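You operate a simulated robot arm through the tools that you are given. There is no shell and no other tool.

The job below is to be done with a simulated robot arm. You get a single attempt, and the scene is never put back.

## Task
Put things in order on the top of the assembly table. At the end: the clear bottle stands where the white wipe pad stood; the white small box with an orange band stands where the clear bottle stood; the black weight from the top of the assembly table stands on top of the brown small carton; the white wipe pad stands on top of the beige tape roll; the teal block from the top of the assembly table is on the blue box (marked "NEW"); whatever was shut is shut again. Leave all else as you found it, and nothing knocked over.

The check looks at the end state, three seconds after you hand in, the way a careful person would. Anything else that was tipped, shoved, dropped, spilled or broken makes it a failure.

## Robot
A 6-joint arm with a two-finger parallel gripper, fixed in place. Base frame: the origin is at the foot of the arm, x ahead of it, y to its left, z up; the work surface is at about z = 0. Units: mm, rad, N and s.
With the tool pointing down near the work surface it reaches from about 140 to 580 mm from the base axis. Its first joint turns from -1.152 to 1.152 rad. Payload 2.1 kg.
Tool frame: the origin (TCP) lies between the finger pads and is the grasp point; the fingertips stand 30 mm ahead of it; z points along the fingers, y is the line along which they close. Largest opening 94 mm; finger width 28, thickness 10; the body of the gripper, 50 by 96 mm, starts 55 mm behind the TCP.
Orientation is told as [roll, pitch, yaw] about the base's x, y, z axes, in that order, counted from this pose: with the fingers straight down and closing along the base's y, the tool's x points along the base's -x, its y along +y and its z along -z.

## Interface
- The arm moves only by the tool step_arm. Its argument "deltas" is one flat list of numbers, 7 for each row, row after row: the shift along the tool's x, y, z in units of 20 mm (1.0 is 20 mm), then the turn, a rotation vector about the tool's x, y, z in units of 5 degrees (1.0 is 5 degrees), then the opening in per cent of the stroke, from 0 (shut) to 100 (fully open). In form: [dx, dy, dz, wx, wy, wz, fingers, dx, dy, dz, wx, wy, wz, fingers, ...]. A call has 1 to 20 rows; each row shifts and turns the commanded pose from where the row before left it, along the tool's axes as they then stand. A call with a number of a shift or a turn outside -1 to 1 is refused whole. Each row takes 0.2 s and may step no farther than 50 mm and 0.15 rad from the row before; otherwise, or with a gripper value out of range, the whole call is refused. A pose out of reach is approached as far as the arm can. The call stops where the force on the tool passes 40 N (or 10 N more than at its start, if that is more) or the arm is blocked; 0.2 s more then pass. The fingers move at their own pace (about 72 mm/s each) and stop on an object; they squeeze with about 26 N. The grip force told is the motor's: it shows also when the fingers shut on nothing. Time passes only in rows, and 0.2 s behind the last, so rows that do not move let the fingers close. The reply holds the time, the measured pose of the TCP, the force on the tool along the base axes, the opening and the grip force, in the units named above and with some noise, with the torque about the TCP (base axes, N m) and any sound that the robot's microphone picked up, and new pictures: "pictures" is both (left out), scene, wrist or none.
- Cameras (640 x 400 px; columns grow to the right, rows downward): "scene" is fixed at [69.8, -375.4, 462]; the picture's right is [0.75, -0.66, 0.00], its down [-0.43, -0.48, -0.77] and it looks along [0.51, 0.57, -0.64] (base axes); focal length 214 px, centre (320, 200). "wrist" rides on the gripper at [76, 14, -103] in the tool frame; the picture's right is [-0.18, 0.98, 0.00], its down [-0.75, -0.14, -0.64] and it looks along [-0.63, -0.12, 0.77] (tool axes); focal length 243 px, centre (320, 200). There is no depth. A picture from a camera that has moved, and an enlarged one, comes with that camera's place and axes in the base frame and with its lens. The place of the scene camera against the robot may be out by one fixed shift of up to 25 mm in any direction.
- close_up(camera, box): a new picture of the part [left, top, right, bottom] of that camera's present view, enlarged. It takes no simulated time.
- job_done(): hands the job in; it is judged then, once.

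Nothing tells you positions but the pictures and the camera data. Unless the task says otherwise, let go and move clear before handing in.

The tools are called after "Call:" by a JSON object that holds its "fn" and its "kwargs". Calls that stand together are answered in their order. step_arm: Moves the arm, as the interface text tells. Its arguments: {"type":"object","properties":{"deltas":{"type":"array","items":{"type":"number"}},"pictures":{"type":"string","enum":["both","scene","wrist","none"]}},"required":["deltas"]} The other tools are called the same way: close_up (camera, box) takes an enlarged picture of a part of a camera's view; job_done () hands the job in.

At the start:

```text
time: 0.0
eef_pos: [328.4, 93.6, 382.4]
orientation: [0.002, -0.001, -0.001]
force: [0.9, 0.0, -0.4]
ft_torque: [-0.02, 0.01, -0.04]
finger_gap: 94.1
grip_force: 0.1
```

scene: 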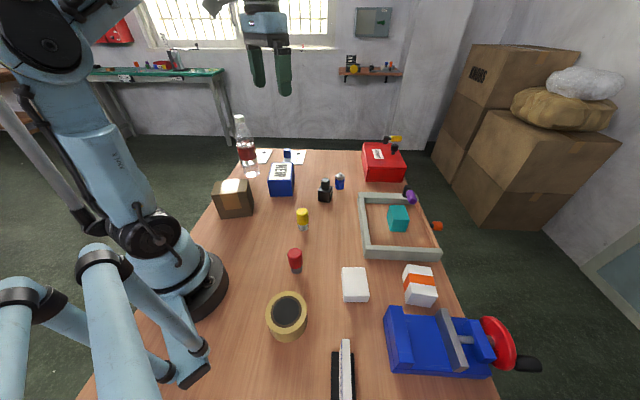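
wrist: 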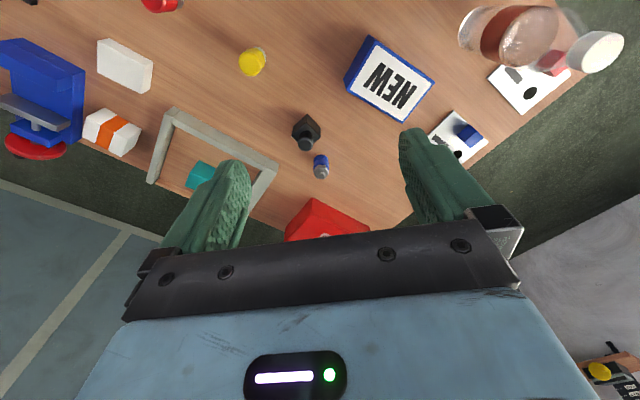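

I see a wooden table with the bottle at the far left, the brown carton, the blue "NEW" box, a tray with a teal block, a wipe pad, an orange-banded box, a tape roll and a vise. Before moving I'll take enlarged pictures to identify everything.

Call:
{"fn": "close_up", "kwargs": {"camera": "scene", "box": [200, 100, 360, 200]}}

Call:
{"fn": "close_up", "kwargs": {"camera": "scene", "box": [320, 120, 480, 220]}}

Call:
{"fn": "close_up", "kwargs": {"camera": "scene", "box": [320, 180, 480, 320]}}

Call:
{"fn": "close_up", "kwargs": {"camera": "scene", "box": [200, 160, 360, 260]}}

Call:
{"fn": "close_up", "kwargs": {"camera": "scene", "box": [240, 240, 400, 400]}}

Call:
{"fn": "close_up", "kwargs": {"camera": "wrist", "box": [400, 0, 640, 170]}}

Call:
{"fn": "close_up", "kwargs": {"camera": "wrist", "box": [240, 80, 400, 250]}}

Call:
{"fn": "close_up", "kwargs": {"camera": "wrist", "box": [0, 0, 240, 200]}}

```text
4.00 times, centred on (280, 150) of scene
camera zoom: at [69.8, -375.4, 462.0], right [0.75, -0.66, 0.0], down [-0.43, -0.48, -0.77], along [0.51, 0.57, -0.64], focal length 858 px, centre (480, 400)
```

zoom: 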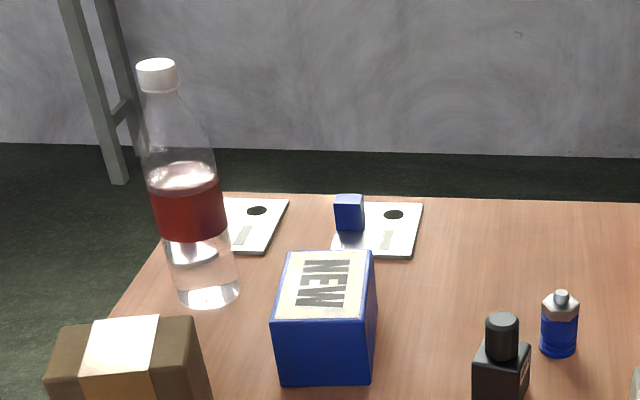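

```text
4.00 times, centred on (400, 170) of scene
camera zoom: at [69.8, -375.4, 462.0], right [0.75, -0.66, 0.0], down [-0.43, -0.48, -0.77], along [0.51, 0.57, -0.64], focal length 858 px, centre (0, 320)
```

zoom: 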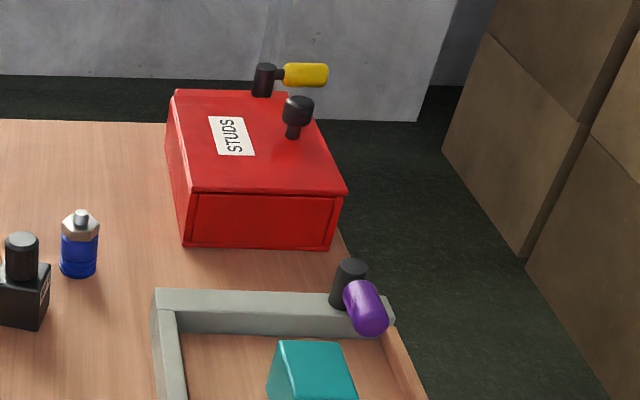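

```text
2.86 times, centred on (400, 250) of scene
camera zoom: at [69.8, -375.4, 462.0], right [0.75, -0.66, 0.0], down [-0.43, -0.48, -0.77], along [0.51, 0.57, -0.64], focal length 613 px, centre (91, 57)
```

zoom: 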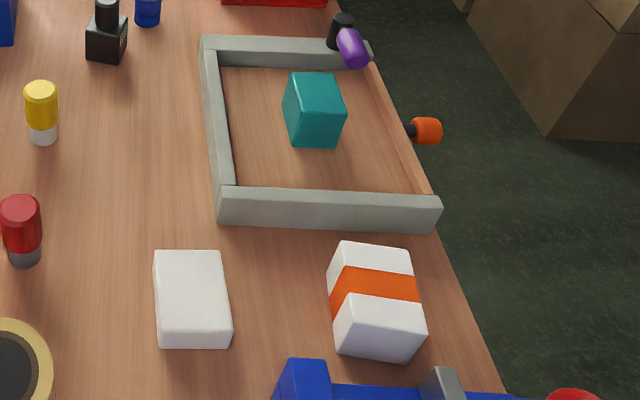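

```text
4.00 times, centred on (280, 210) of scene
camera zoom: at [69.8, -375.4, 462.0], right [0.75, -0.66, 0.0], down [-0.43, -0.48, -0.77], along [0.51, 0.57, -0.64], focal length 858 px, centre (480, 160)
```

zoom: 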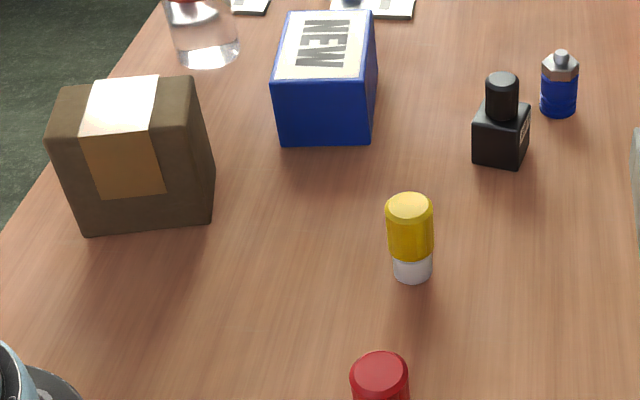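

```text
2.50 times, centred on (320, 320) of scene
camera zoom: at [69.8, -375.4, 462.0], right [0.75, -0.66, 0.0], down [-0.43, -0.48, -0.77], along [0.51, 0.57, -0.64], focal length 536 px, centre (320, -100)
```

zoom: 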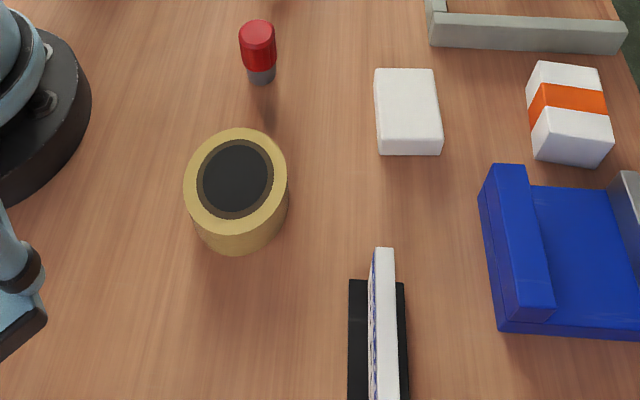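

```text
2.35 times, centred on (520, 85) of wrist
camera zoom: at [252.3, 106.2, 485.9], right [0.18, 0.98, 0.0], down [0.75, -0.14, 0.64], along [0.63, -0.12, -0.77], focal length 571 px, centre (-151, 471)
```

zoom: 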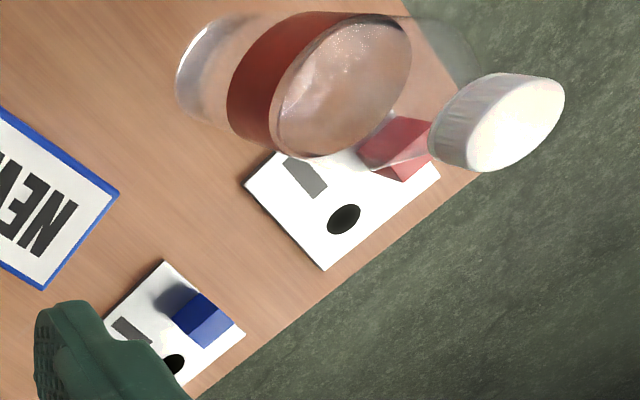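

```text
2.35 times, centred on (320, 165) of wrist
camera zoom: at [252.3, 106.2, 485.9], right [0.18, 0.98, 0.0], down [0.75, -0.14, 0.64], along [0.63, -0.12, -0.77], focal length 571 px, centre (320, 282)
```

zoom: 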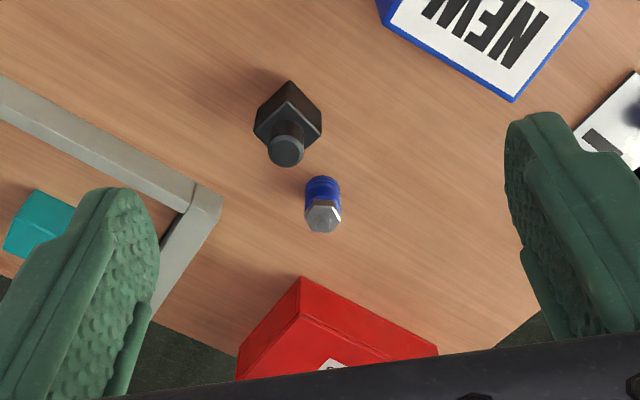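

```text
2.00 times, centred on (120, 100) of wrist
camera zoom: at [252.3, 106.2, 485.9], right [0.18, 0.98, 0.0], down [0.75, -0.14, 0.64], along [0.63, -0.12, -0.77], focal length 485 px, centre (720, 400)
```

zoom: 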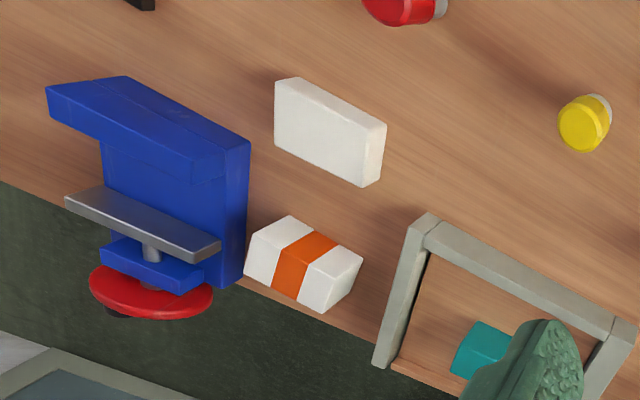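

The table is turned about 45° to the base. The bottle is near (337, 341), the pad near (282, -244), the banded box near (380, -338) and the teal block near (535, -195). I'll swing the wrist camera over the tray, pad and box for a closer look.

Call:
{"fn": "step_arm", "kwargs": {"deltas": [0.1, -1, 0, 0, 0, 0, 100, 0.1, -1, 0, 0, 0, 0, 100, 0.1, -1, 0, 0, 0, 0, 100, 0.1, -1, 0, 0, 0, 0, 100, 0.1, -1, 0, 0, 0, 0, 100, 0.1, -1, 0, 0, 0, 0, 100, 0.1, -1, 0, 0, 0, 0, 100, 0.1, -1, 0, 0, 0, 0, 100, 0.1, -1, 0, 0, 0, 0, 100, 0.1, -1, 0, 0, 0, 0, 100, 0.1, -1, 0, 0, 0, 0, 100, 0.1, -1, 0, 0, 0, 0, 100, 0, 0, 0, 0, 0, 1, 100, 0, 0, 0, 0, 0, 1, 100, 0, 0, 0, 0, 0, 1, 100, 0, 0, 0, 0, 0, 1, 100, 0, 0, 0, 0, 0, 1, 100, 0, 0, 0, 0, 0, 1, 100, 0, 0, 0, 0, 0, 1, 100, 0, 0, 0, 0, 0, 1, 100]}}

```text
time: 4.2
eef_pos: [305.4, -147.8, 382.8]
orientation: [0.003, 0.0, -0.698]
force: [0.0, -0.7, 0.1]
ft_torque: [0.03, -0.01, -0.01]
finger_gap: 93.9
grip_force: 0.1
camera wrist: at [255.7, -88.1, 485.9], right [0.77, 0.63, 0.0], down [0.48, -0.59, 0.64], along [0.41, -0.5, -0.77], focal length 243 px, centre (320, 200)
```

scene: 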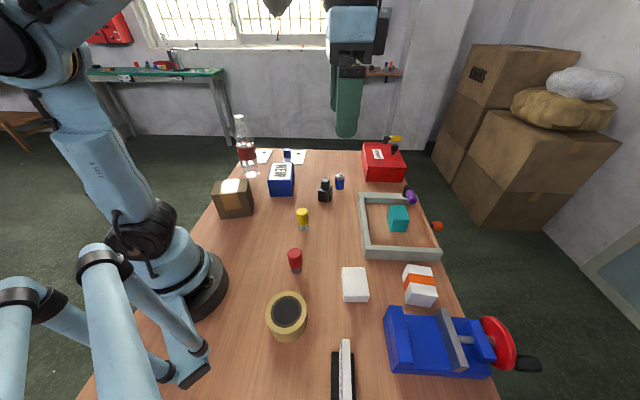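
wrist: 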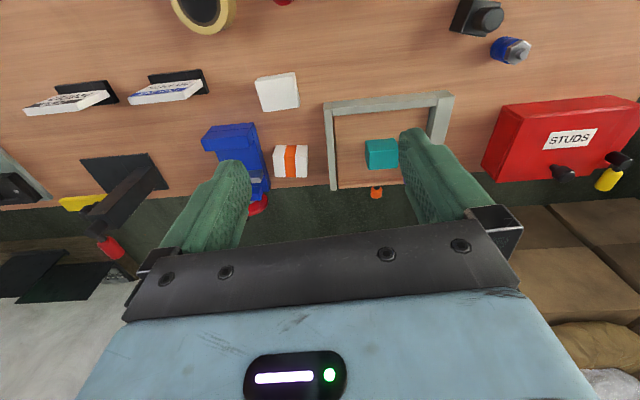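

Now the tray, pad, box, vise and red box are in view of the wrist camera. I'll enlarge the parts I need.

Call:
{"fn": "close_up", "kwargs": {"camera": "wrist", "box": [310, 70, 470, 210]}}

Call:
{"fn": "close_up", "kwargs": {"camera": "wrist", "box": [190, 60, 330, 220]}}

Call:
{"fn": "close_up", "kwargs": {"camera": "wrist", "box": [470, 80, 640, 210]}}

Call:
{"fn": "close_up", "kwargs": {"camera": "wrist", "box": [0, 60, 220, 220]}}

```text
2.86 times, centred on (390, 140) of wrist
camera zoom: at [255.7, -88.1, 485.9], right [0.77, 0.63, 0.0], down [0.48, -0.59, 0.64], along [0.41, -0.5, -0.77], focal length 693 px, centre (120, 371)
```

zoom: 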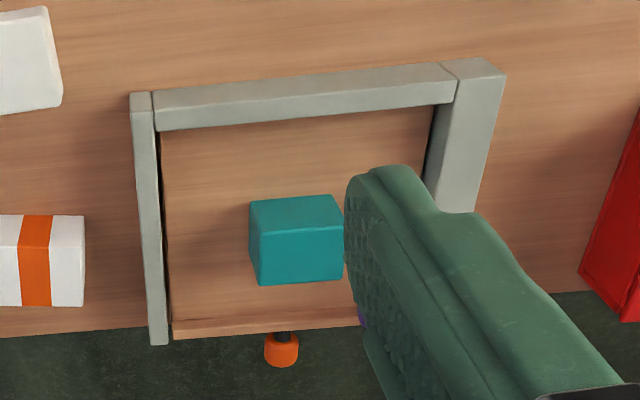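

```text
2.50 times, centred on (260, 140) of wrist
camera zoom: at [255.7, -88.1, 485.9], right [0.77, 0.63, 0.0], down [0.48, -0.59, 0.64], along [0.41, -0.5, -0.77], focal length 606 px, centre (470, 350)
```

zoom: 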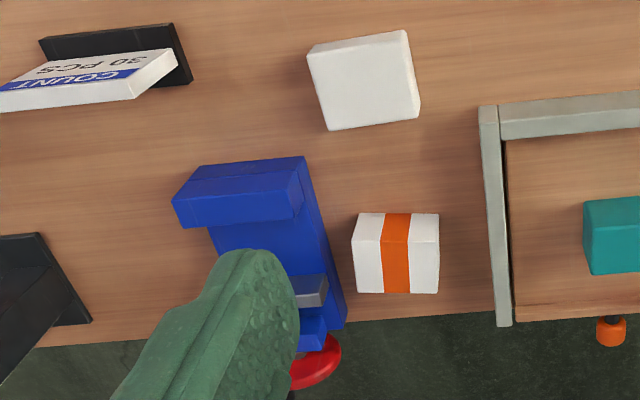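

```text
3.08 times, centred on (555, 145) of wrist
camera zoom: at [255.7, -88.1, 485.9], right [0.77, 0.63, 0.0], down [0.48, -0.59, 0.64], along [0.41, -0.5, -0.77], focal length 746 px, centre (-403, 369)
```

zoom: 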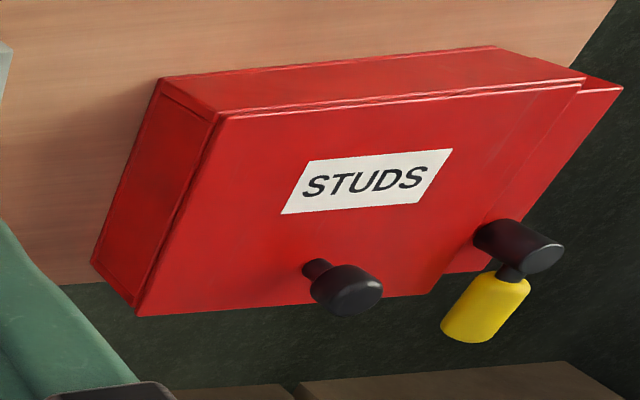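

```text
2.50 times, centred on (110, 140) of wrist
camera zoom: at [255.7, -88.1, 485.9], right [0.77, 0.63, 0.0], down [0.48, -0.59, 0.64], along [0.41, -0.5, -0.77], focal length 606 px, centre (845, 350)
```

zoom: 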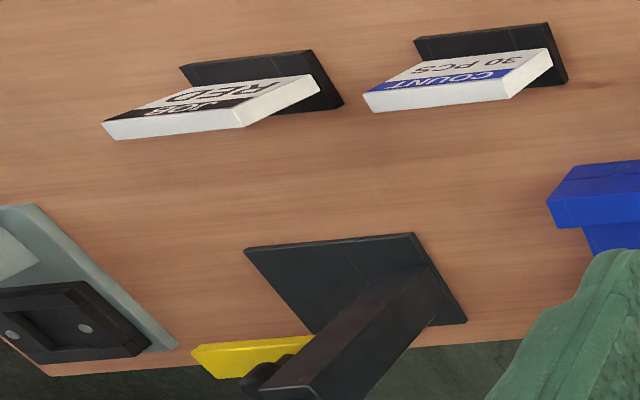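

The teal block sits in an open frame with a low wooden lip, and the box stands between the vise and the frame. I'll lower the wrist camera near the banded box to measure it and the pad.

Call:
{"fn": "step_arm", "kwargs": {"deltas": [-0.676, -0.477, 0.906, 0, 0, 0, 100, -0.676, -0.477, 0.906, 0, 0, 0, 100, -0.676, -0.477, 0.906, 0, 0, 0, 100, -0.676, -0.477, 0.906, 0, 0, 0, 100, -0.676, -0.477, 0.906, 0, 0, 0, 100, -0.676, -0.477, 0.906, 0, 0, 0, 100, -0.676, -0.477, 0.906, 0, 0, 0, 100, -0.676, -0.477, 0.906, 0, 0, 0, 100, -0.676, -0.477, 0.906, 0, 0, 0, 100]}}

```text
time: 6.2
eef_pos: [341.7, -290.3, 219.9]
orientation: [0.002, -0.003, -0.697]
force: [0.0, 0.3, 0.0]
ft_torque: [0.0, 0.0, 0.05]
finger_gap: 93.9
grip_force: 0.0
camera wrist: at [293.6, -232.0, 322.6], right [0.77, 0.64, 0.0], down [0.49, -0.59, 0.64], along [0.41, -0.49, -0.77], focal length 243 px, centre (320, 200)
```

scene: 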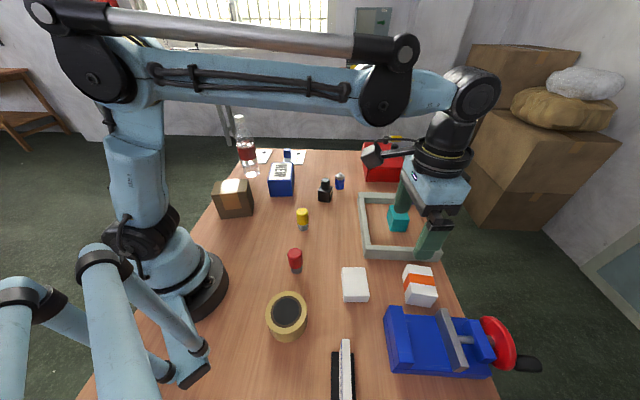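
wrist: 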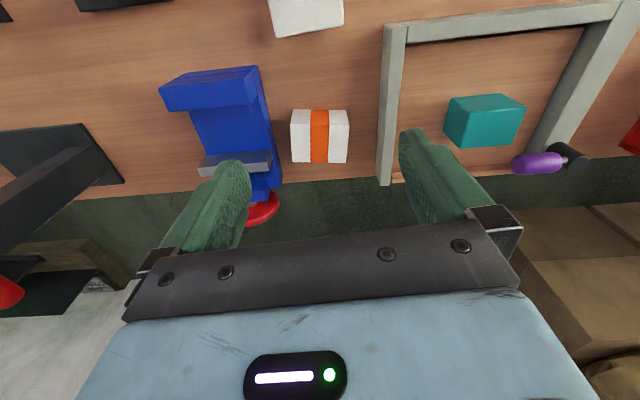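

The arm is now over the box and vise area. I'll enlarge the wrist view to measure the box and the teal block.

Call:
{"fn": "close_up", "kwargs": {"camera": "wrist", "box": [260, 80, 400, 190]}}

Call:
{"fn": "close_up", "kwargs": {"camera": "wrist", "box": [370, 0, 640, 200]}}

Call:
{"fn": "close_up", "kwargs": {"camera": "scene", "box": [330, 230, 500, 400]}}

```text
3.64 times, centred on (330, 135) of wrist
camera zoom: at [293.6, -232.0, 322.6], right [0.77, 0.64, 0.0], down [0.49, -0.59, 0.64], along [0.41, -0.49, -0.77], focal length 882 px, centre (284, 436)
```

zoom: 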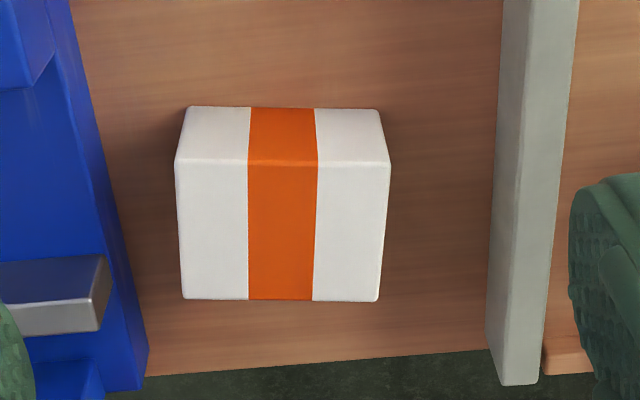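

```text
2.00 times, centred on (505, 100) of wrist
camera zoom: at [293.6, -232.0, 322.6], right [0.77, 0.64, 0.0], down [0.49, -0.59, 0.64], along [0.41, -0.49, -0.77], focal length 485 px, centre (-50, 400)
```

zoom: 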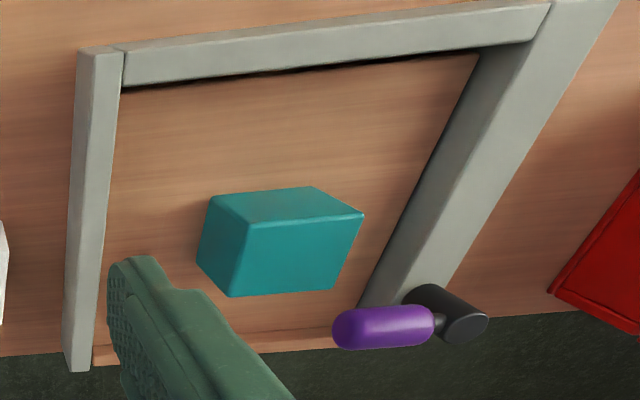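

```text
2.35 times, centred on (415, 315) of scene
camera zoom: at [69.8, -375.4, 462.0], right [0.75, -0.66, 0.0], down [-0.43, -0.48, -0.77], along [0.51, 0.57, -0.64], focal length 505 px, centre (96, -71)
```

zoom: 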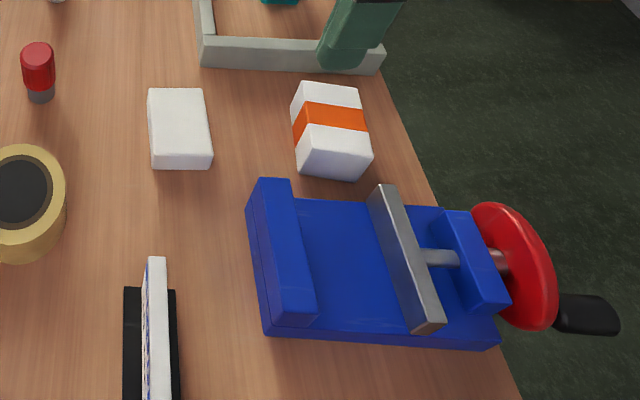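

The banded box measures about 70 × 51 × 48 mm, centred at (381, -339), with its short side along about -51°. I'll rotate the gripper so its fingers close across that short side, clear of the vise.

Call:
{"fn": "step_arm", "kwargs": {"deltas": [0, 0, 0, 0, 0, -0.981, 100, 0, 0, 0, 0, 0, -0.981, 100, 0, 0, 0, 0, 0, -0.981, 100, 0, 0, 0, 0, 0, -0.981, 100, 0, 0, 0, 0, 0, -0.981, 100, 0, 0, 0, 0, 0, -0.981, 100, 0, 0, 0, 0, 0, -0.981, 100, 0, 0, 0, 0, 0, -0.981, 100, 0, 0, 0, 0, 0, -0.981, 100, 0, 0, 0, 0, 0, -0.981, 100, 0, 0, 0, 0, 0, -0.981, 100, 0, 0, 0, 0, 0, -0.981, 100, 0, 0, 0, 0, 0, -0.981, 100, 0, 0, 0, 0, 0, -0.981, 100, 0, 0, 0, 0, 0, -0.981, 100, 0, 0, 0, 0, 0, -0.981, 100]}}

```text
time: 9.6
eef_pos: [342.6, -290.0, 219.1]
orientation: [0.0, -0.002, 0.676]
force: [-0.9, -0.7, -1.3]
ft_torque: [0.0, -0.01, 0.04]
finger_gap: 93.9
grip_force: 0.0
camera wrist: at [274.5, -327.9, 322.3], right [-0.47, 0.88, 0.0], down [0.68, 0.36, 0.64], along [0.57, 0.3, -0.77], focal length 243 px, centre (320, 200)
```

scene: 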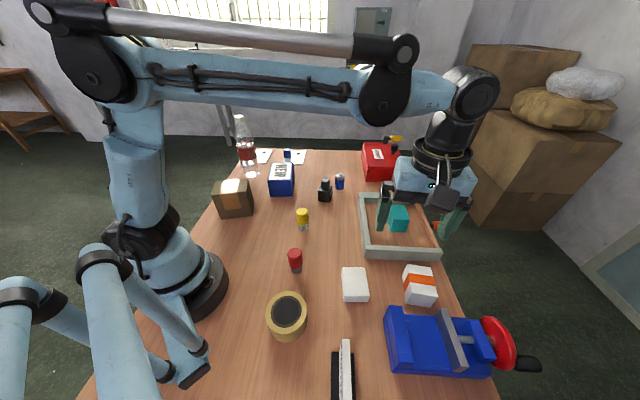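
wrist: 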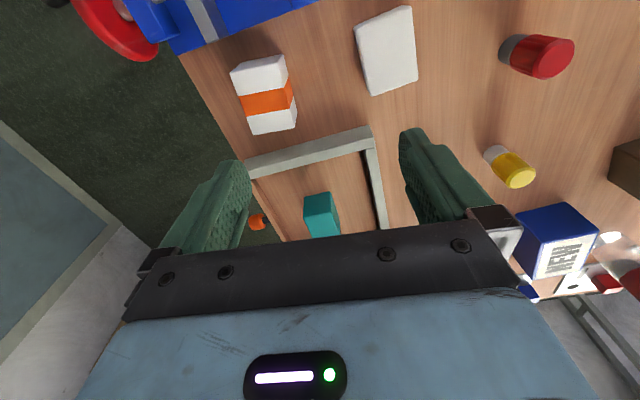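

Rotation worked; the box and the pad are both visible from this angle. I'll enlarge them to cross-check positions.

Call:
{"fn": "close_up", "kwargs": {"camera": "wrist", "box": [210, 40, 330, 150]}}

Call:
{"fn": "close_up", "kwargs": {"camera": "wrist", "box": [330, 0, 450, 110]}}

Call:
{"fn": "close_up", "kwargs": {"camera": "wrist", "box": [240, 120, 400, 240]}}

```text
3.64 times, centred on (270, 95) of wrist
camera zoom: at [274.5, -327.9, 322.3], right [-0.47, 0.88, 0.0], down [0.68, 0.36, 0.64], along [0.57, 0.3, -0.77], focal length 882 px, centre (502, 582)
```

zoom: 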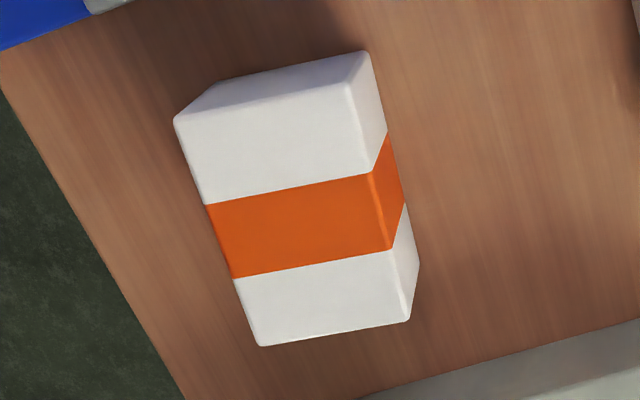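

```text
3.64 times, centred on (390, 55) of wrist
camera zoom: at [274.5, -327.9, 322.3], right [-0.47, 0.88, 0.0], down [0.68, 0.36, 0.64], along [0.57, 0.3, -0.77], focal length 882 px, centre (66, 727)
```

zoom: 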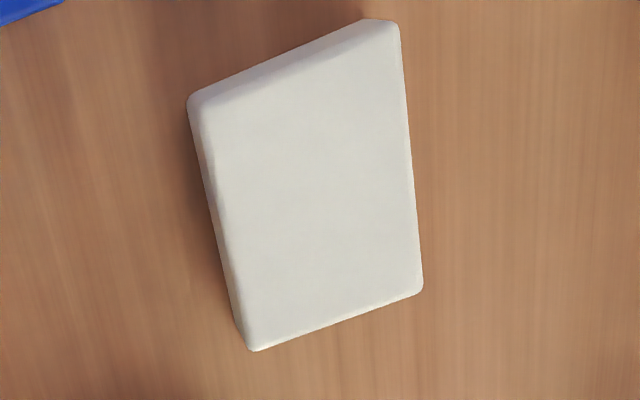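

```text
3.33 times, centred on (320, 180) of wrist
camera zoom: at [274.5, -327.9, 322.3], right [-0.47, 0.88, 0.0], down [0.68, 0.36, 0.64], along [0.57, 0.3, -0.77], focal length 809 px, centre (320, 267)
```

zoom: 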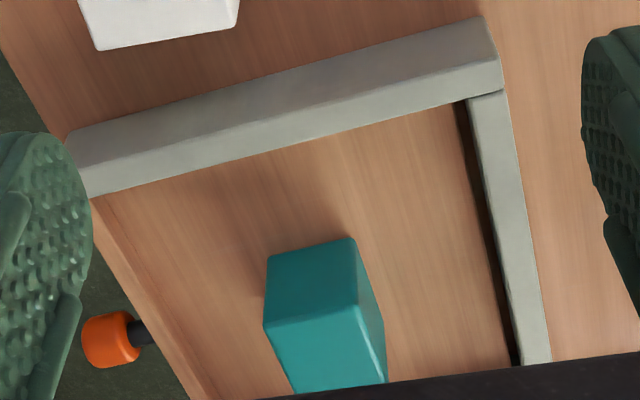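

Both views agree: the box is at (381, -340) and aligned with the gripper; the pad is near (281, -239). I'll move over the box and come down most of the way.

Call:
{"fn": "step_arm", "kwargs": {"deltas": [0.014, -0.781, 0, 0, 0, 0, 100, 0.014, -0.781, 0, 0, 0, 0, 100, 0.014, -0.781, 0, 0, 0, 0, 100, 0.014, -0.781, 0, 0, 0, 0, 100, 0, 0, 1, 0, 0, 0, 100, 0, 0, 1, 0, 0, 0, 100, 0, 0, 1, 0, 0, 0, 100, 0, 0, 1, 0, 0, 0, 100, 0, 0, 1, 0, 0, 0, 100, 0, 0, 1, 0, 0, 0, 100, 0, 0, 0.6, 0, 0, 0, 100]}}

Call:
{"fn": "close_up", "kwargs": {"camera": "scene", "box": [350, 170, 510, 310]}}

```text
time: 12.0
eef_pos: [381.8, -340.1, 87.2]
orientation: [0.0, -0.002, 0.673]
force: [-0.1, 0.1, 0.4]
ft_torque: [-0.01, -0.01, 0.0]
finger_gap: 94.1
grip_force: 0.0
camera wrist: at [312.8, -377.0, 190.1], right [-0.47, 0.88, 0.0], down [0.68, 0.36, 0.64], along [0.57, 0.3, -0.77], focal length 243 px, centre (320, 200)
```

scene: 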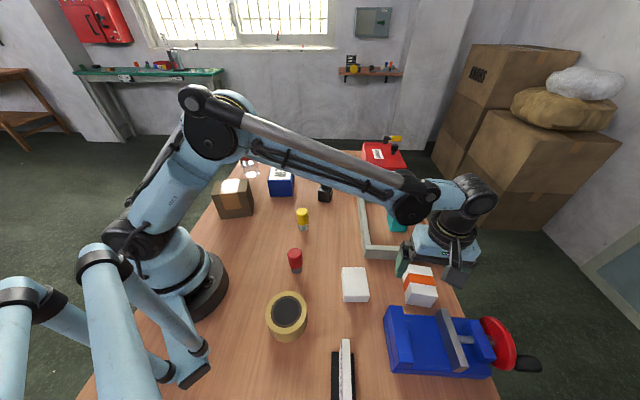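
wrist: 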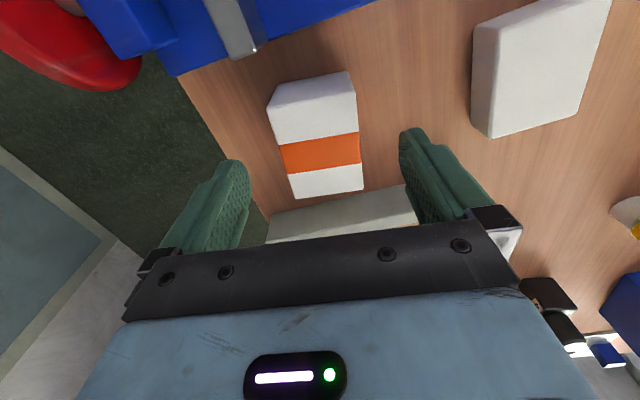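

```text
2.86 times, centred on (430, 240) of scene
camera zoom: at [69.8, -375.4, 462.0], right [0.75, -0.66, 0.0], down [-0.43, -0.48, -0.77], along [0.51, 0.57, -0.64], focal length 613 px, centre (6, 86)
```

zoom: 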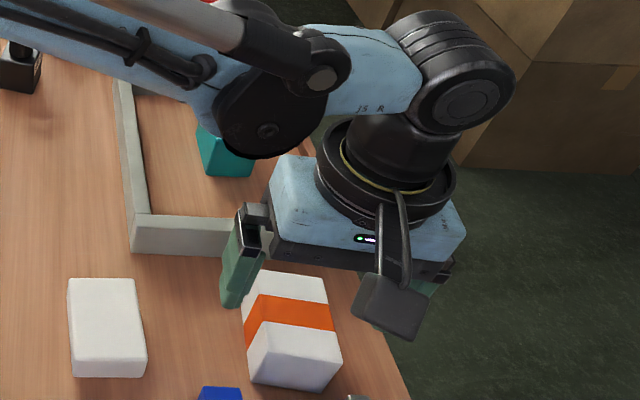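

The fingers straddle the box well, centred within about 2 mm. I'll go down to grasp height and close.

Call:
{"fn": "step_arm", "kwargs": {"deltas": [0, -0.05, 0.89, 0, 0, 0, 100, 0, -0.05, 0.89, 0, 0, 0, 100, 0, 0, 0.88, 0, 0, 0, 100, 0, 0, 0, 0, 0, 0, 0, 0, 0, 0, 0, 0, 0, 0, 0, 0, 0, 0, 0, 0, 0, 0, 0, 0, 0, 0, 0, 0]}}

```text
time: 13.6
eef_pos: [381.9, -341.7, 34.0]
orientation: [0.0, -0.001, 0.674]
force: [0.2, -0.6, 0.4]
ft_torque: [0.03, 0.01, 0.02]
finger_gap: 55.9
grip_force: 26.5
camera wrist: at [314.2, -378.6, 137.2], right [-0.47, 0.88, 0.0], down [0.68, 0.36, 0.64], along [0.57, 0.3, -0.77], focal length 243 px, centre (320, 200)
```

scene: 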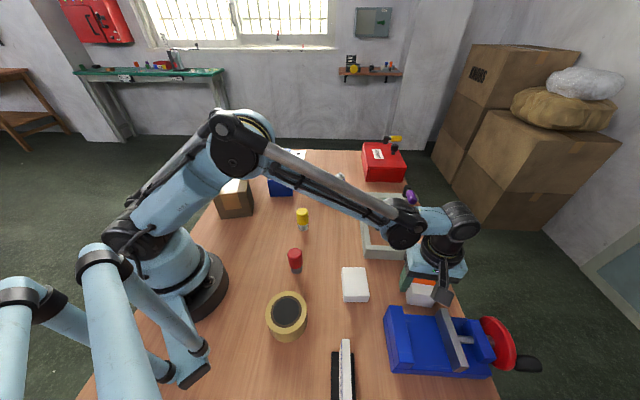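
wrist: 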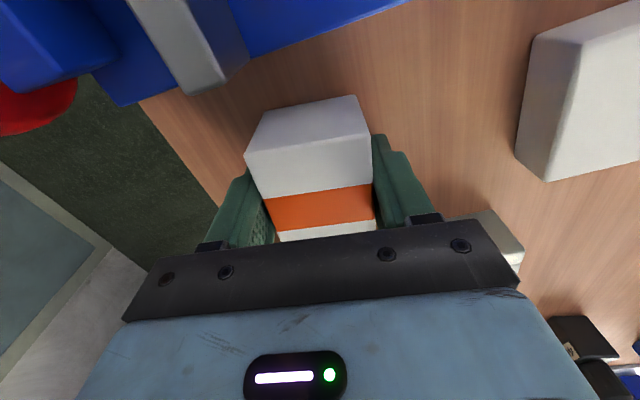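

The grip holds at a 56 mm gap and 26 N. I'll lift the box and carry it to a free spot at about (345, -115), so the tall bottle won't get in the way of the arm later.

Call:
{"fn": "step_arm", "kwargs": {"deltas": [0, 0, -0.5, 0, 0, 0, 0, 0, 0, -1, 0, 0, 0, 0, 0, 0, -1, 0, 0, 0, 0, 0, 0, -1, 0, 0, 0, 0, 0, 0, -0.5, 0, 0, 0, 0, -0.513, 0.911, 0, 0, 0, 0, 0, -0.513, 0.911, 0, 0, 0, 0, 0, -0.513, 0.911, 0, 0, 0, 0, 0, -0.513, 0.911, 0, 0, 0, 0, 0, -0.513, 0.911, 0, 0, 0, 0, 0, -0.513, 0.911, 0, 0, 0, 0, 0, -0.513, 0.911, 0, 0, 0, 0, 0, -0.513, 0.911, 0, 0, 0, 0, 0, -0.513, 0.911, 0, 0, 0, 0, 0, -0.513, 0.911, 0, 0, 0, 0, 0, -0.513, 0.911, 0, 0, 0, 0, 0]}}

```text
time: 17.0
eef_pos: [345.1, -115.1, 115.1]
orientation: [0.0, -0.002, 0.671]
force: [-0.3, 0.5, -0.5]
ft_torque: [-0.05, 0.01, 0.02]
finger_gap: 55.5
grip_force: 26.1
camera wrist: at [277.5, -151.5, 217.7], right [-0.47, 0.88, 0.0], down [0.68, 0.36, 0.64], along [0.57, 0.3, -0.77], focal length 243 px, centre (320, 200)
```

scene: 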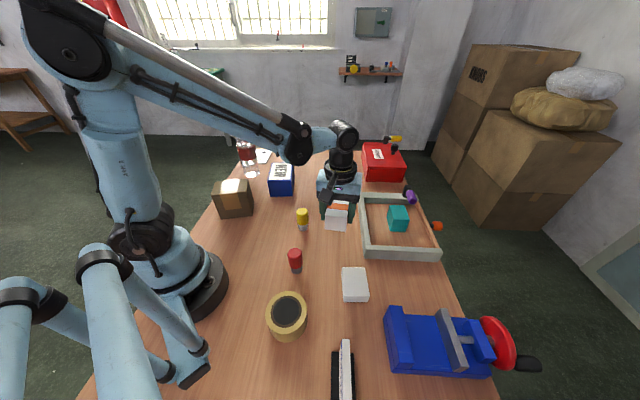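
wrist: 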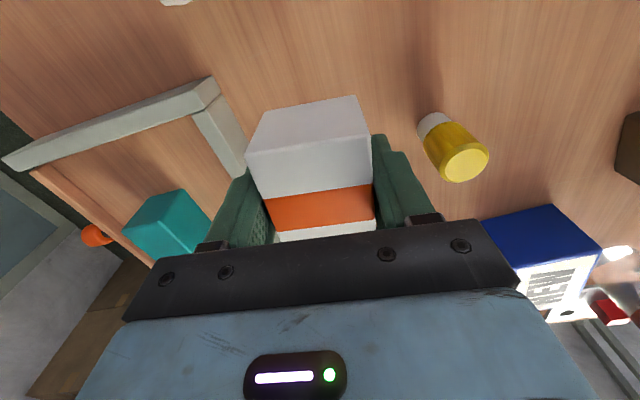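

The box is held steadily above the free spot, with the yellow piece and the tray wall both clear. I'll set it down gently, let go and rise.

Call:
{"fn": "step_arm", "kwargs": {"deltas": [0, 0, 1, 0, 0, 0, 0, 0, 0, 1, 0, 0, 0, 0, 0, 0, 1, 0, 0, 0, 0, 0, 0, 0.6, 0, 0, 0, 0, 0, 0, 0.4, 0, 0, 0, 0, 0, 0, 0, 0, 0, 0, 80, 0, 0, 0, 0, 0, 0, 80, 0, 0, 0, 0, 0, 0, 80, 0, 0, 0, 0, 0, 0, 80]}}

```text
time: 19.0
eef_pos: [346.6, -114.7, 34.3]
orientation: [0.002, 0.0, 0.674]
force: [0.8, -0.6, -0.1]
ft_torque: [-0.02, -0.01, -0.02]
finger_gap: 75.2
grip_force: 0.0
camera wrist: at [278.0, -151.4, 137.3], right [-0.47, 0.88, 0.0], down [0.68, 0.36, 0.64], along [0.57, 0.3, -0.77], focal length 243 px, centre (320, 200)
```

scene: 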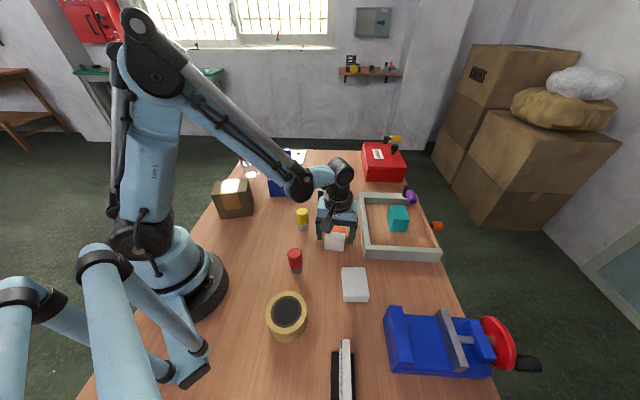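
wrist: 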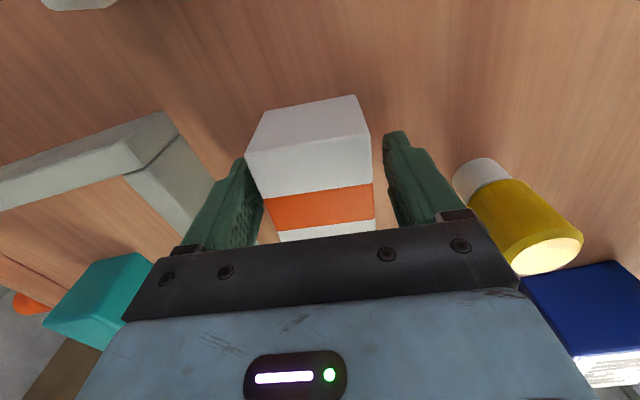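

The box stands upright at the temporary spot. Next I rise and move above the wipe pad at about (281, -239), turning to line up with its 47° axis.

Call:
{"fn": "step_arm", "kwargs": {"deltas": [0, 0, -0.5, 0, 0, 0, 80, 0, 0, -1, 0, 0, 0, 80, 0, 0, -1, 0, 0, 0, 80, 0, 0, -1, 0, 0, 0, 80, 0, 0, -1, 0, 0, 0, 80, 0, 0, -1, 0, 0, 0, 80, 0, 0, -1, 0, 0, 0, 80, 0, 0, -1, 0, 0, 0, 100, 0, 0, -1, 0, 0, 0, 100, 0.92, -0.401, 0, 0, 0, 0, 100, 0.92, -0.401, 0, 0, 0, 0, 100, 0.92, -0.401, 0, 0, 0, 0, 100, 0.92, -0.401, 0, 0, 0, 0, 100, 0.92, -0.401, 0, 0, 0, 0, 100, 0.92, -0.401, 0, 0, 0, 0, 100, 0.92, -0.401, 0, 0, 0, 0, 100, 0, 0, 0, 0, 0, -0.84, 100, 0, 0, 0, 0, 0, -0.84, 100]}}

Call:
{"fn": "close_up", "kwargs": {"camera": "wrist", "box": [250, 40, 400, 150]}}

Call:
{"fn": "close_up", "kwargs": {"camera": "scene", "box": [0, 200, 240, 400]}}

```text
time: 22.8
eef_pos: [279.3, -239.3, 204.1]
orientation: [-0.001, -0.002, 0.821]
force: [0.1, -0.1, 0.2]
ft_torque: [-0.01, 0.01, -0.01]
finger_gap: 94.0
grip_force: 0.0
camera wrist: at [217.6, -285.9, 307.1], right [-0.59, 0.8, 0.0], down [0.62, 0.45, 0.64], along [0.52, 0.38, -0.77], focal length 243 px, centre (320, 200)
```

scene: 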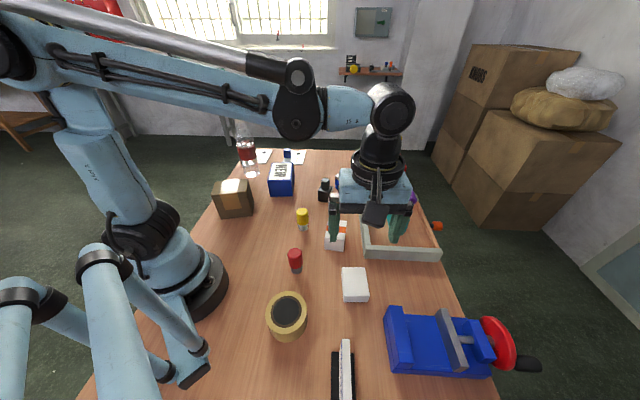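
wrist: 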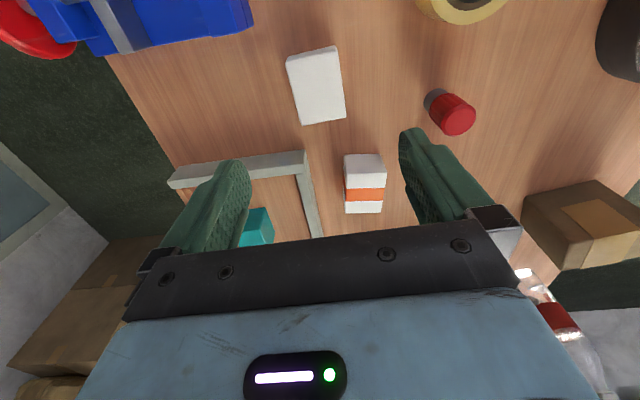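

```text
3.64 times, centred on (325, 95) of wrist
camera zoom: at [217.6, -285.9, 307.1], right [-0.59, 0.8, 0.0], down [0.62, 0.45, 0.64], along [0.52, 0.38, -0.77], focal length 882 px, centre (302, 582)
```

zoom: 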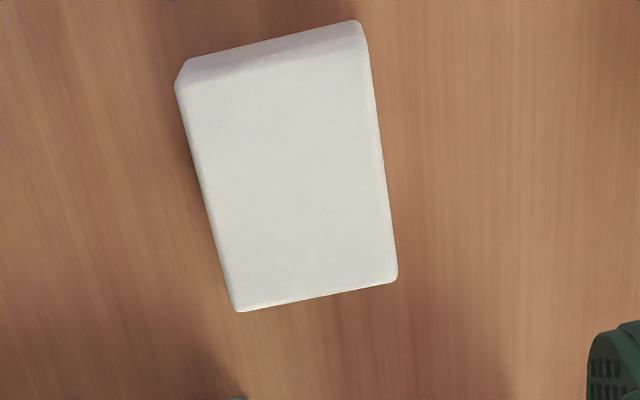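

```text
2.00 times, centred on (120, 300) of scene
camera zoom: at [69.8, -375.4, 462.0], right [0.75, -0.66, 0.0], down [-0.43, -0.48, -0.77], along [0.51, 0.57, -0.64], focal length 429 px, centre (720, 0)
```

zoom: 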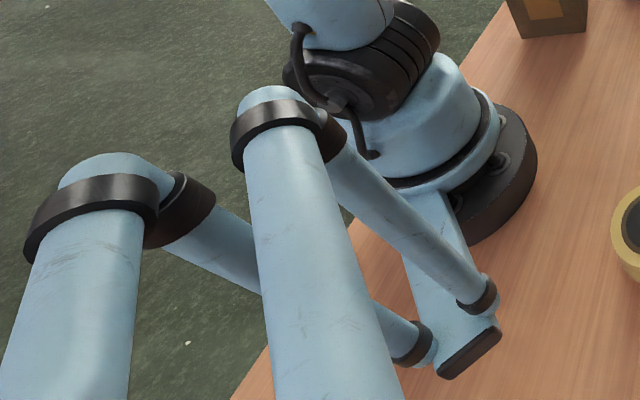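

The pad is under the gripper, centred at about (281, -241) and lined up with the fingers; its height is about 25–30 mm. I'll descend and grasp it across its short side.

Call:
{"fn": "step_arm", "kwargs": {"deltas": [0, -0.115, 1, 0, 0, 0, 100, 0, 0, 1, 0, 0, 0, 100, 0, 0, 1, 0, 0, 0, 100, 0, 0, 1, 0, 0, 0, 100, 0, 0, 1, 0, 0, 0, 100, 0, 0, 1, 0, 0, 0, 100, 0, 0, 1, 0, 0, 0, 100, 0, 0, 1, 0, 0, 0, 100, 0, 0, 0.5, 0, 0, 0, 100, 0, 0, 0, 0, 0, 0, 0, 0, 0, 0, 0, 0, 0, 0, 0, 0, 0, 0, 0, 0, 0, 0, 0, 0, 0, 0, 0, 0]}}

```text
time: 25.6
eef_pos: [282.5, -240.7, 35.0]
orientation: [0.001, -0.004, 0.82]
force: [1.2, -1.6, 15.0]
ft_torque: [-0.12, -0.13, 0.23]
finger_gap: 54.7
grip_force: 26.0
camera wrist: at [219.8, -286.7, 137.9], right [-0.59, 0.81, 0.0], down [0.62, 0.45, 0.64], along [0.52, 0.38, -0.77], focal length 243 px, centre (320, 200)
```

scene: 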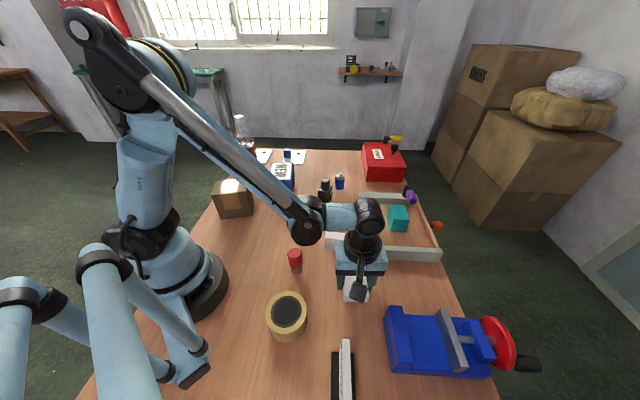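
wrist: 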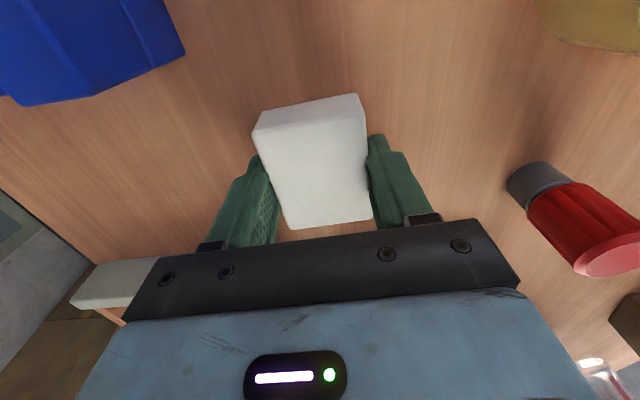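

The pad is gripped (54.7 mm gap), but I read 15 N upward on the tool. I'll lift a little and check that the force drops away and the pad comes along.

Call:
{"fn": "step_arm", "kwargs": {"deltas": [0, 0, -0.25, 0, 0, 0, 0, 0, 0, -0.5, 0, 0, 0, 0]}}

Call:
{"fn": "close_up", "kwargs": {"camera": "scene", "box": [310, 220, 410, 320]}}

```text
time: 26.2
eef_pos: [281.2, -240.2, 48.1]
orientation: [0.002, -0.002, 0.821]
force: [-0.3, 0.4, -1.5]
ft_torque: [0.02, -0.01, 0.02]
finger_gap: 54.5
grip_force: 25.9
camera wrist: at [219.5, -286.5, 152.2], right [-0.59, 0.81, 0.0], down [0.62, 0.45, 0.64], along [0.52, 0.38, -0.77], focal length 243 px, centre (320, 200)
```

scene: 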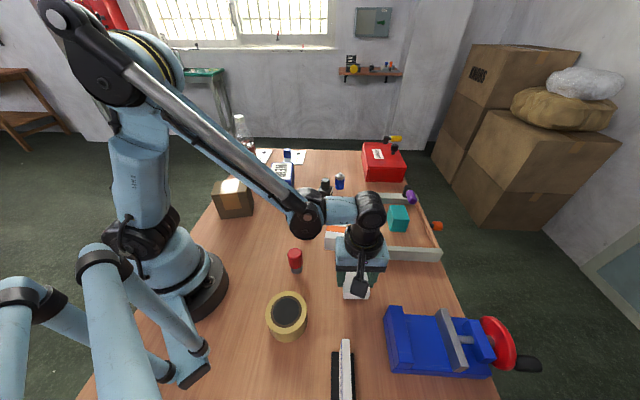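
wrist: 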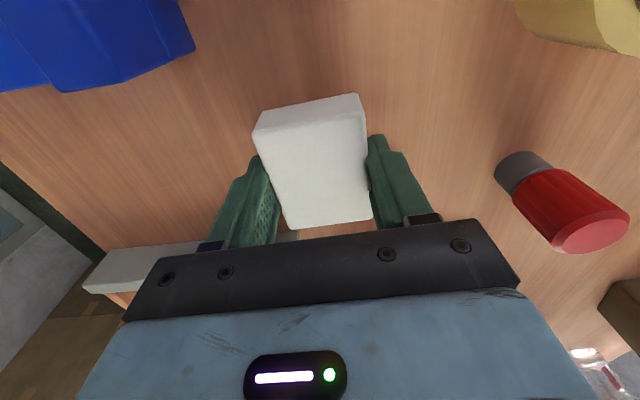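

```text
4.00 times, centred on (360, 270) of scene
camera zoom: at [69.8, -375.4, 462.0], right [0.75, -0.66, 0.0], down [-0.43, -0.48, -0.77], along [0.51, 0.57, -0.64], focal length 858 px, centre (160, -80)
```

zoom: 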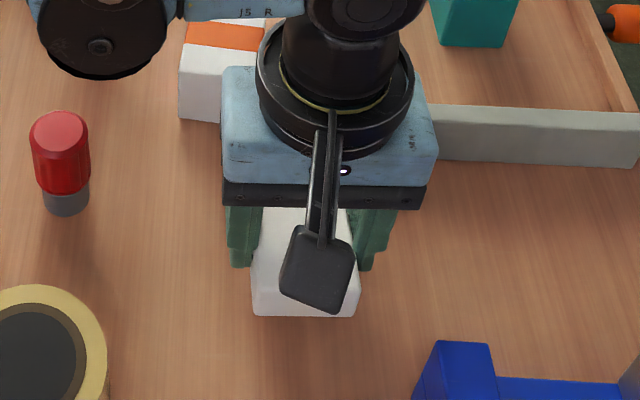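

The pad is held and the force is gone. I'll lift higher and back off a bit so the wrist camera can measure the tape roll.

Call:
{"fn": "step_arm", "kwargs": {"deltas": [0, 0, -1, 0, 0, 0, 0, 0, 0, -1, 0, 0, 0, 0, 0, 0, -1, 0, 0, 0, 0, 0, 0, -1, 0, 0, 0, 0, 0, 0, -1, 0, 0, 0, 0, 0.875, 0, 0, 0, 0, 0, 0, 0.875, 0, 0, 0, 0, 0, 0, 0.875, 0, 0, 0, 0, 0, 0, 0.875, 0, 0, 0, 0, 0, 0]}}

Call:
{"fn": "close_up", "kwargs": {"camera": "wrist", "box": [380, 0, 580, 150]}}

Call:
{"fn": "close_up", "kwargs": {"camera": "wrist", "box": [230, 80, 390, 240]}}

```text
time: 28.2
eef_pos: [233.4, -291.5, 149.8]
orientation: [0.0, -0.001, 0.821]
force: [-0.5, 0.1, -0.7]
ft_torque: [0.01, -0.02, -0.03]
finger_gap: 54.6
grip_force: 25.9
camera wrist: at [171.6, -338.0, 252.4], right [-0.59, 0.8, 0.0], down [0.62, 0.45, 0.64], along [0.52, 0.38, -0.77], focal length 243 px, centre (320, 200)
```

scene: 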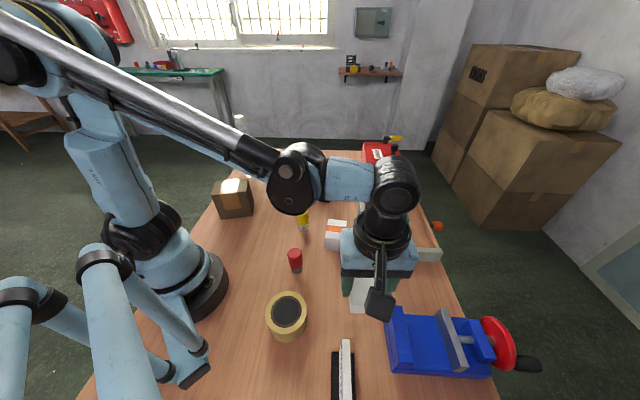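
wrist: 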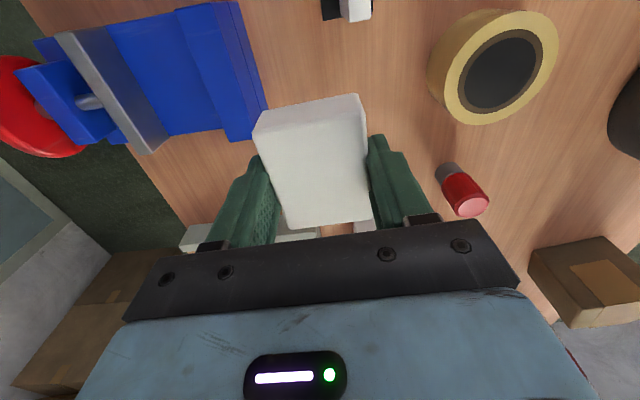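

```text
2.67 times, centred on (480, 75) of wrist
camera zoom: at [171.6, -338.0, 252.4], right [-0.59, 0.8, 0.0], down [0.62, 0.45, 0.64], along [0.52, 0.38, -0.77], focal length 647 px, centre (-107, 533)
```

zoom: 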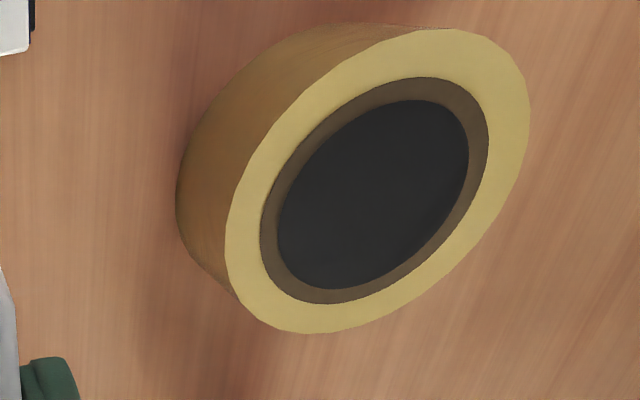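

```text
2.50 times, centred on (310, 160) of wrist
camera zoom: at [171.6, -338.0, 252.4], right [-0.59, 0.8, 0.0], down [0.62, 0.45, 0.64], along [0.52, 0.38, -0.77], focal length 606 px, centre (345, 300)
```

zoom: 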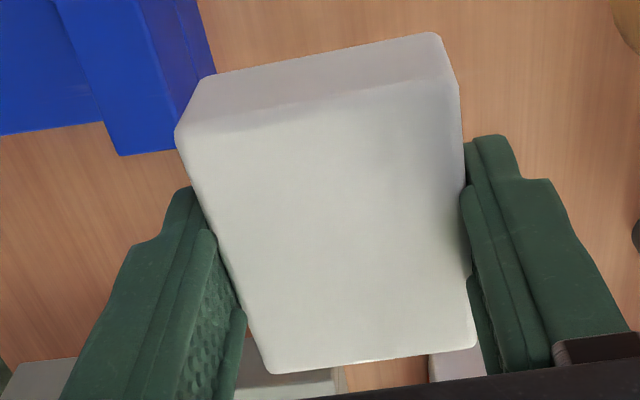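

The pad sits centred in the grip, about 30 mm thick with its bottom about 35 mm below the TCP. The tape roll is about 80 mm across, about 50 mm high, near (123, -205); I'll get a second, closer view to confirm.

Call:
{"fn": "step_arm", "kwargs": {"deltas": [0, 0.833, -0.5, 0, 0, 0, 0, 0, 0.833, -0.5, 0, 0, 0, 0, 0, 0.833, -0.5, 0, 0, 0, 0]}}

Call:
{"fn": "close_up", "kwargs": {"camera": "wrist", "box": [350, 0, 550, 130]}}

Call:
{"fn": "close_up", "kwargs": {"camera": "scene", "box": [250, 270, 330, 350]}}

```text
time: 29.0
eef_pos: [197.7, -258.7, 179.3]
orientation: [-0.001, -0.001, 0.82]
force: [0.3, -0.9, -1.8]
ft_torque: [0.0, 0.02, -0.03]
finger_gap: 54.3
grip_force: 26.2
camera wrist: at [135.1, -304.0, 282.4], right [-0.59, 0.81, 0.0], down [0.62, 0.45, 0.64], along [0.52, 0.38, -0.77], focal length 243 px, centre (320, 200)
```

scene: 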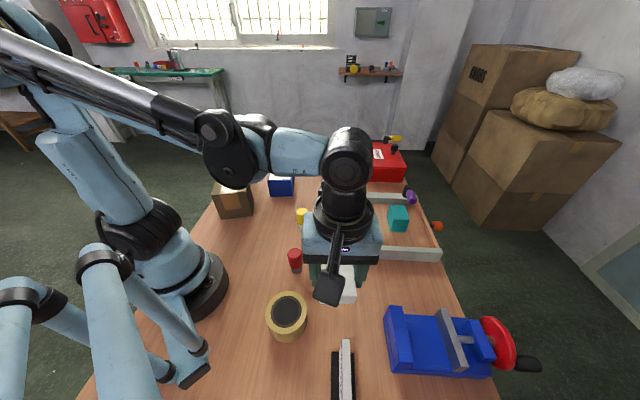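
wrist: 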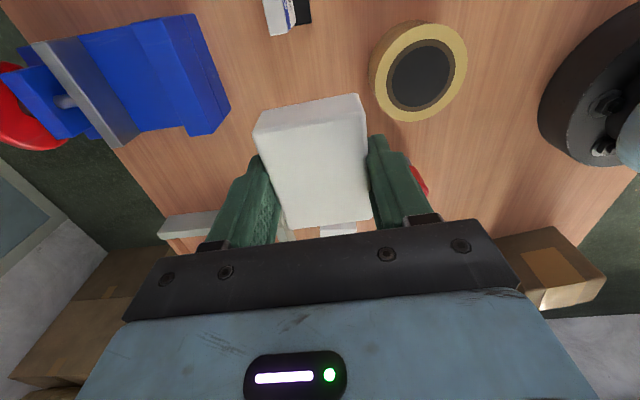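

```text
3.08 times, centred on (450, 65) of wrist
camera zoom: at [135.1, -304.0, 282.4], right [-0.59, 0.81, 0.0], down [0.62, 0.45, 0.64], along [0.52, 0.38, -0.77], focal length 746 px, centre (-80, 615)
```

zoom: 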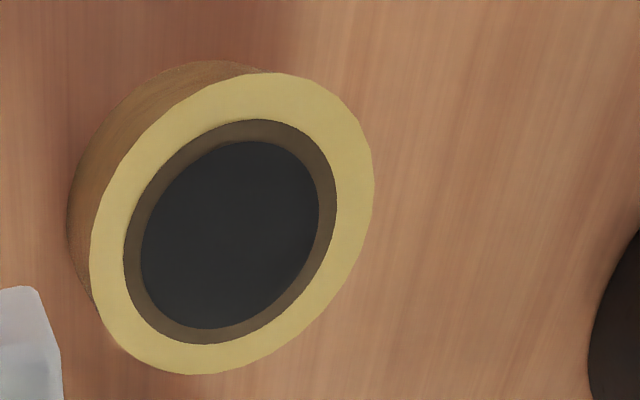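

```text
5.00 times, centred on (290, 310) of scene
camera zoom: at [69.8, -375.4, 462.0], right [0.75, -0.66, 0.0], down [-0.43, -0.48, -0.77], along [0.51, 0.57, -0.64], focal length 1072 px, centre (470, -350)
```

zoom: 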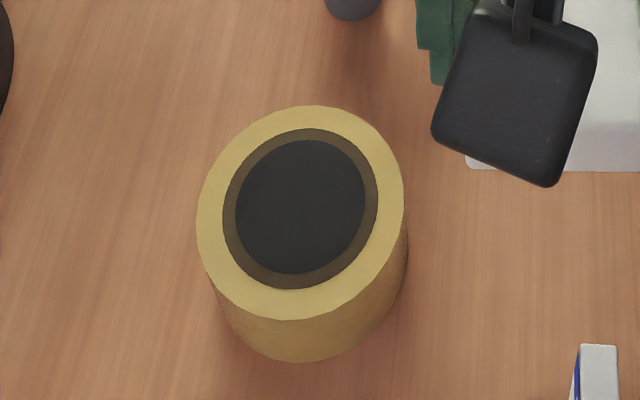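

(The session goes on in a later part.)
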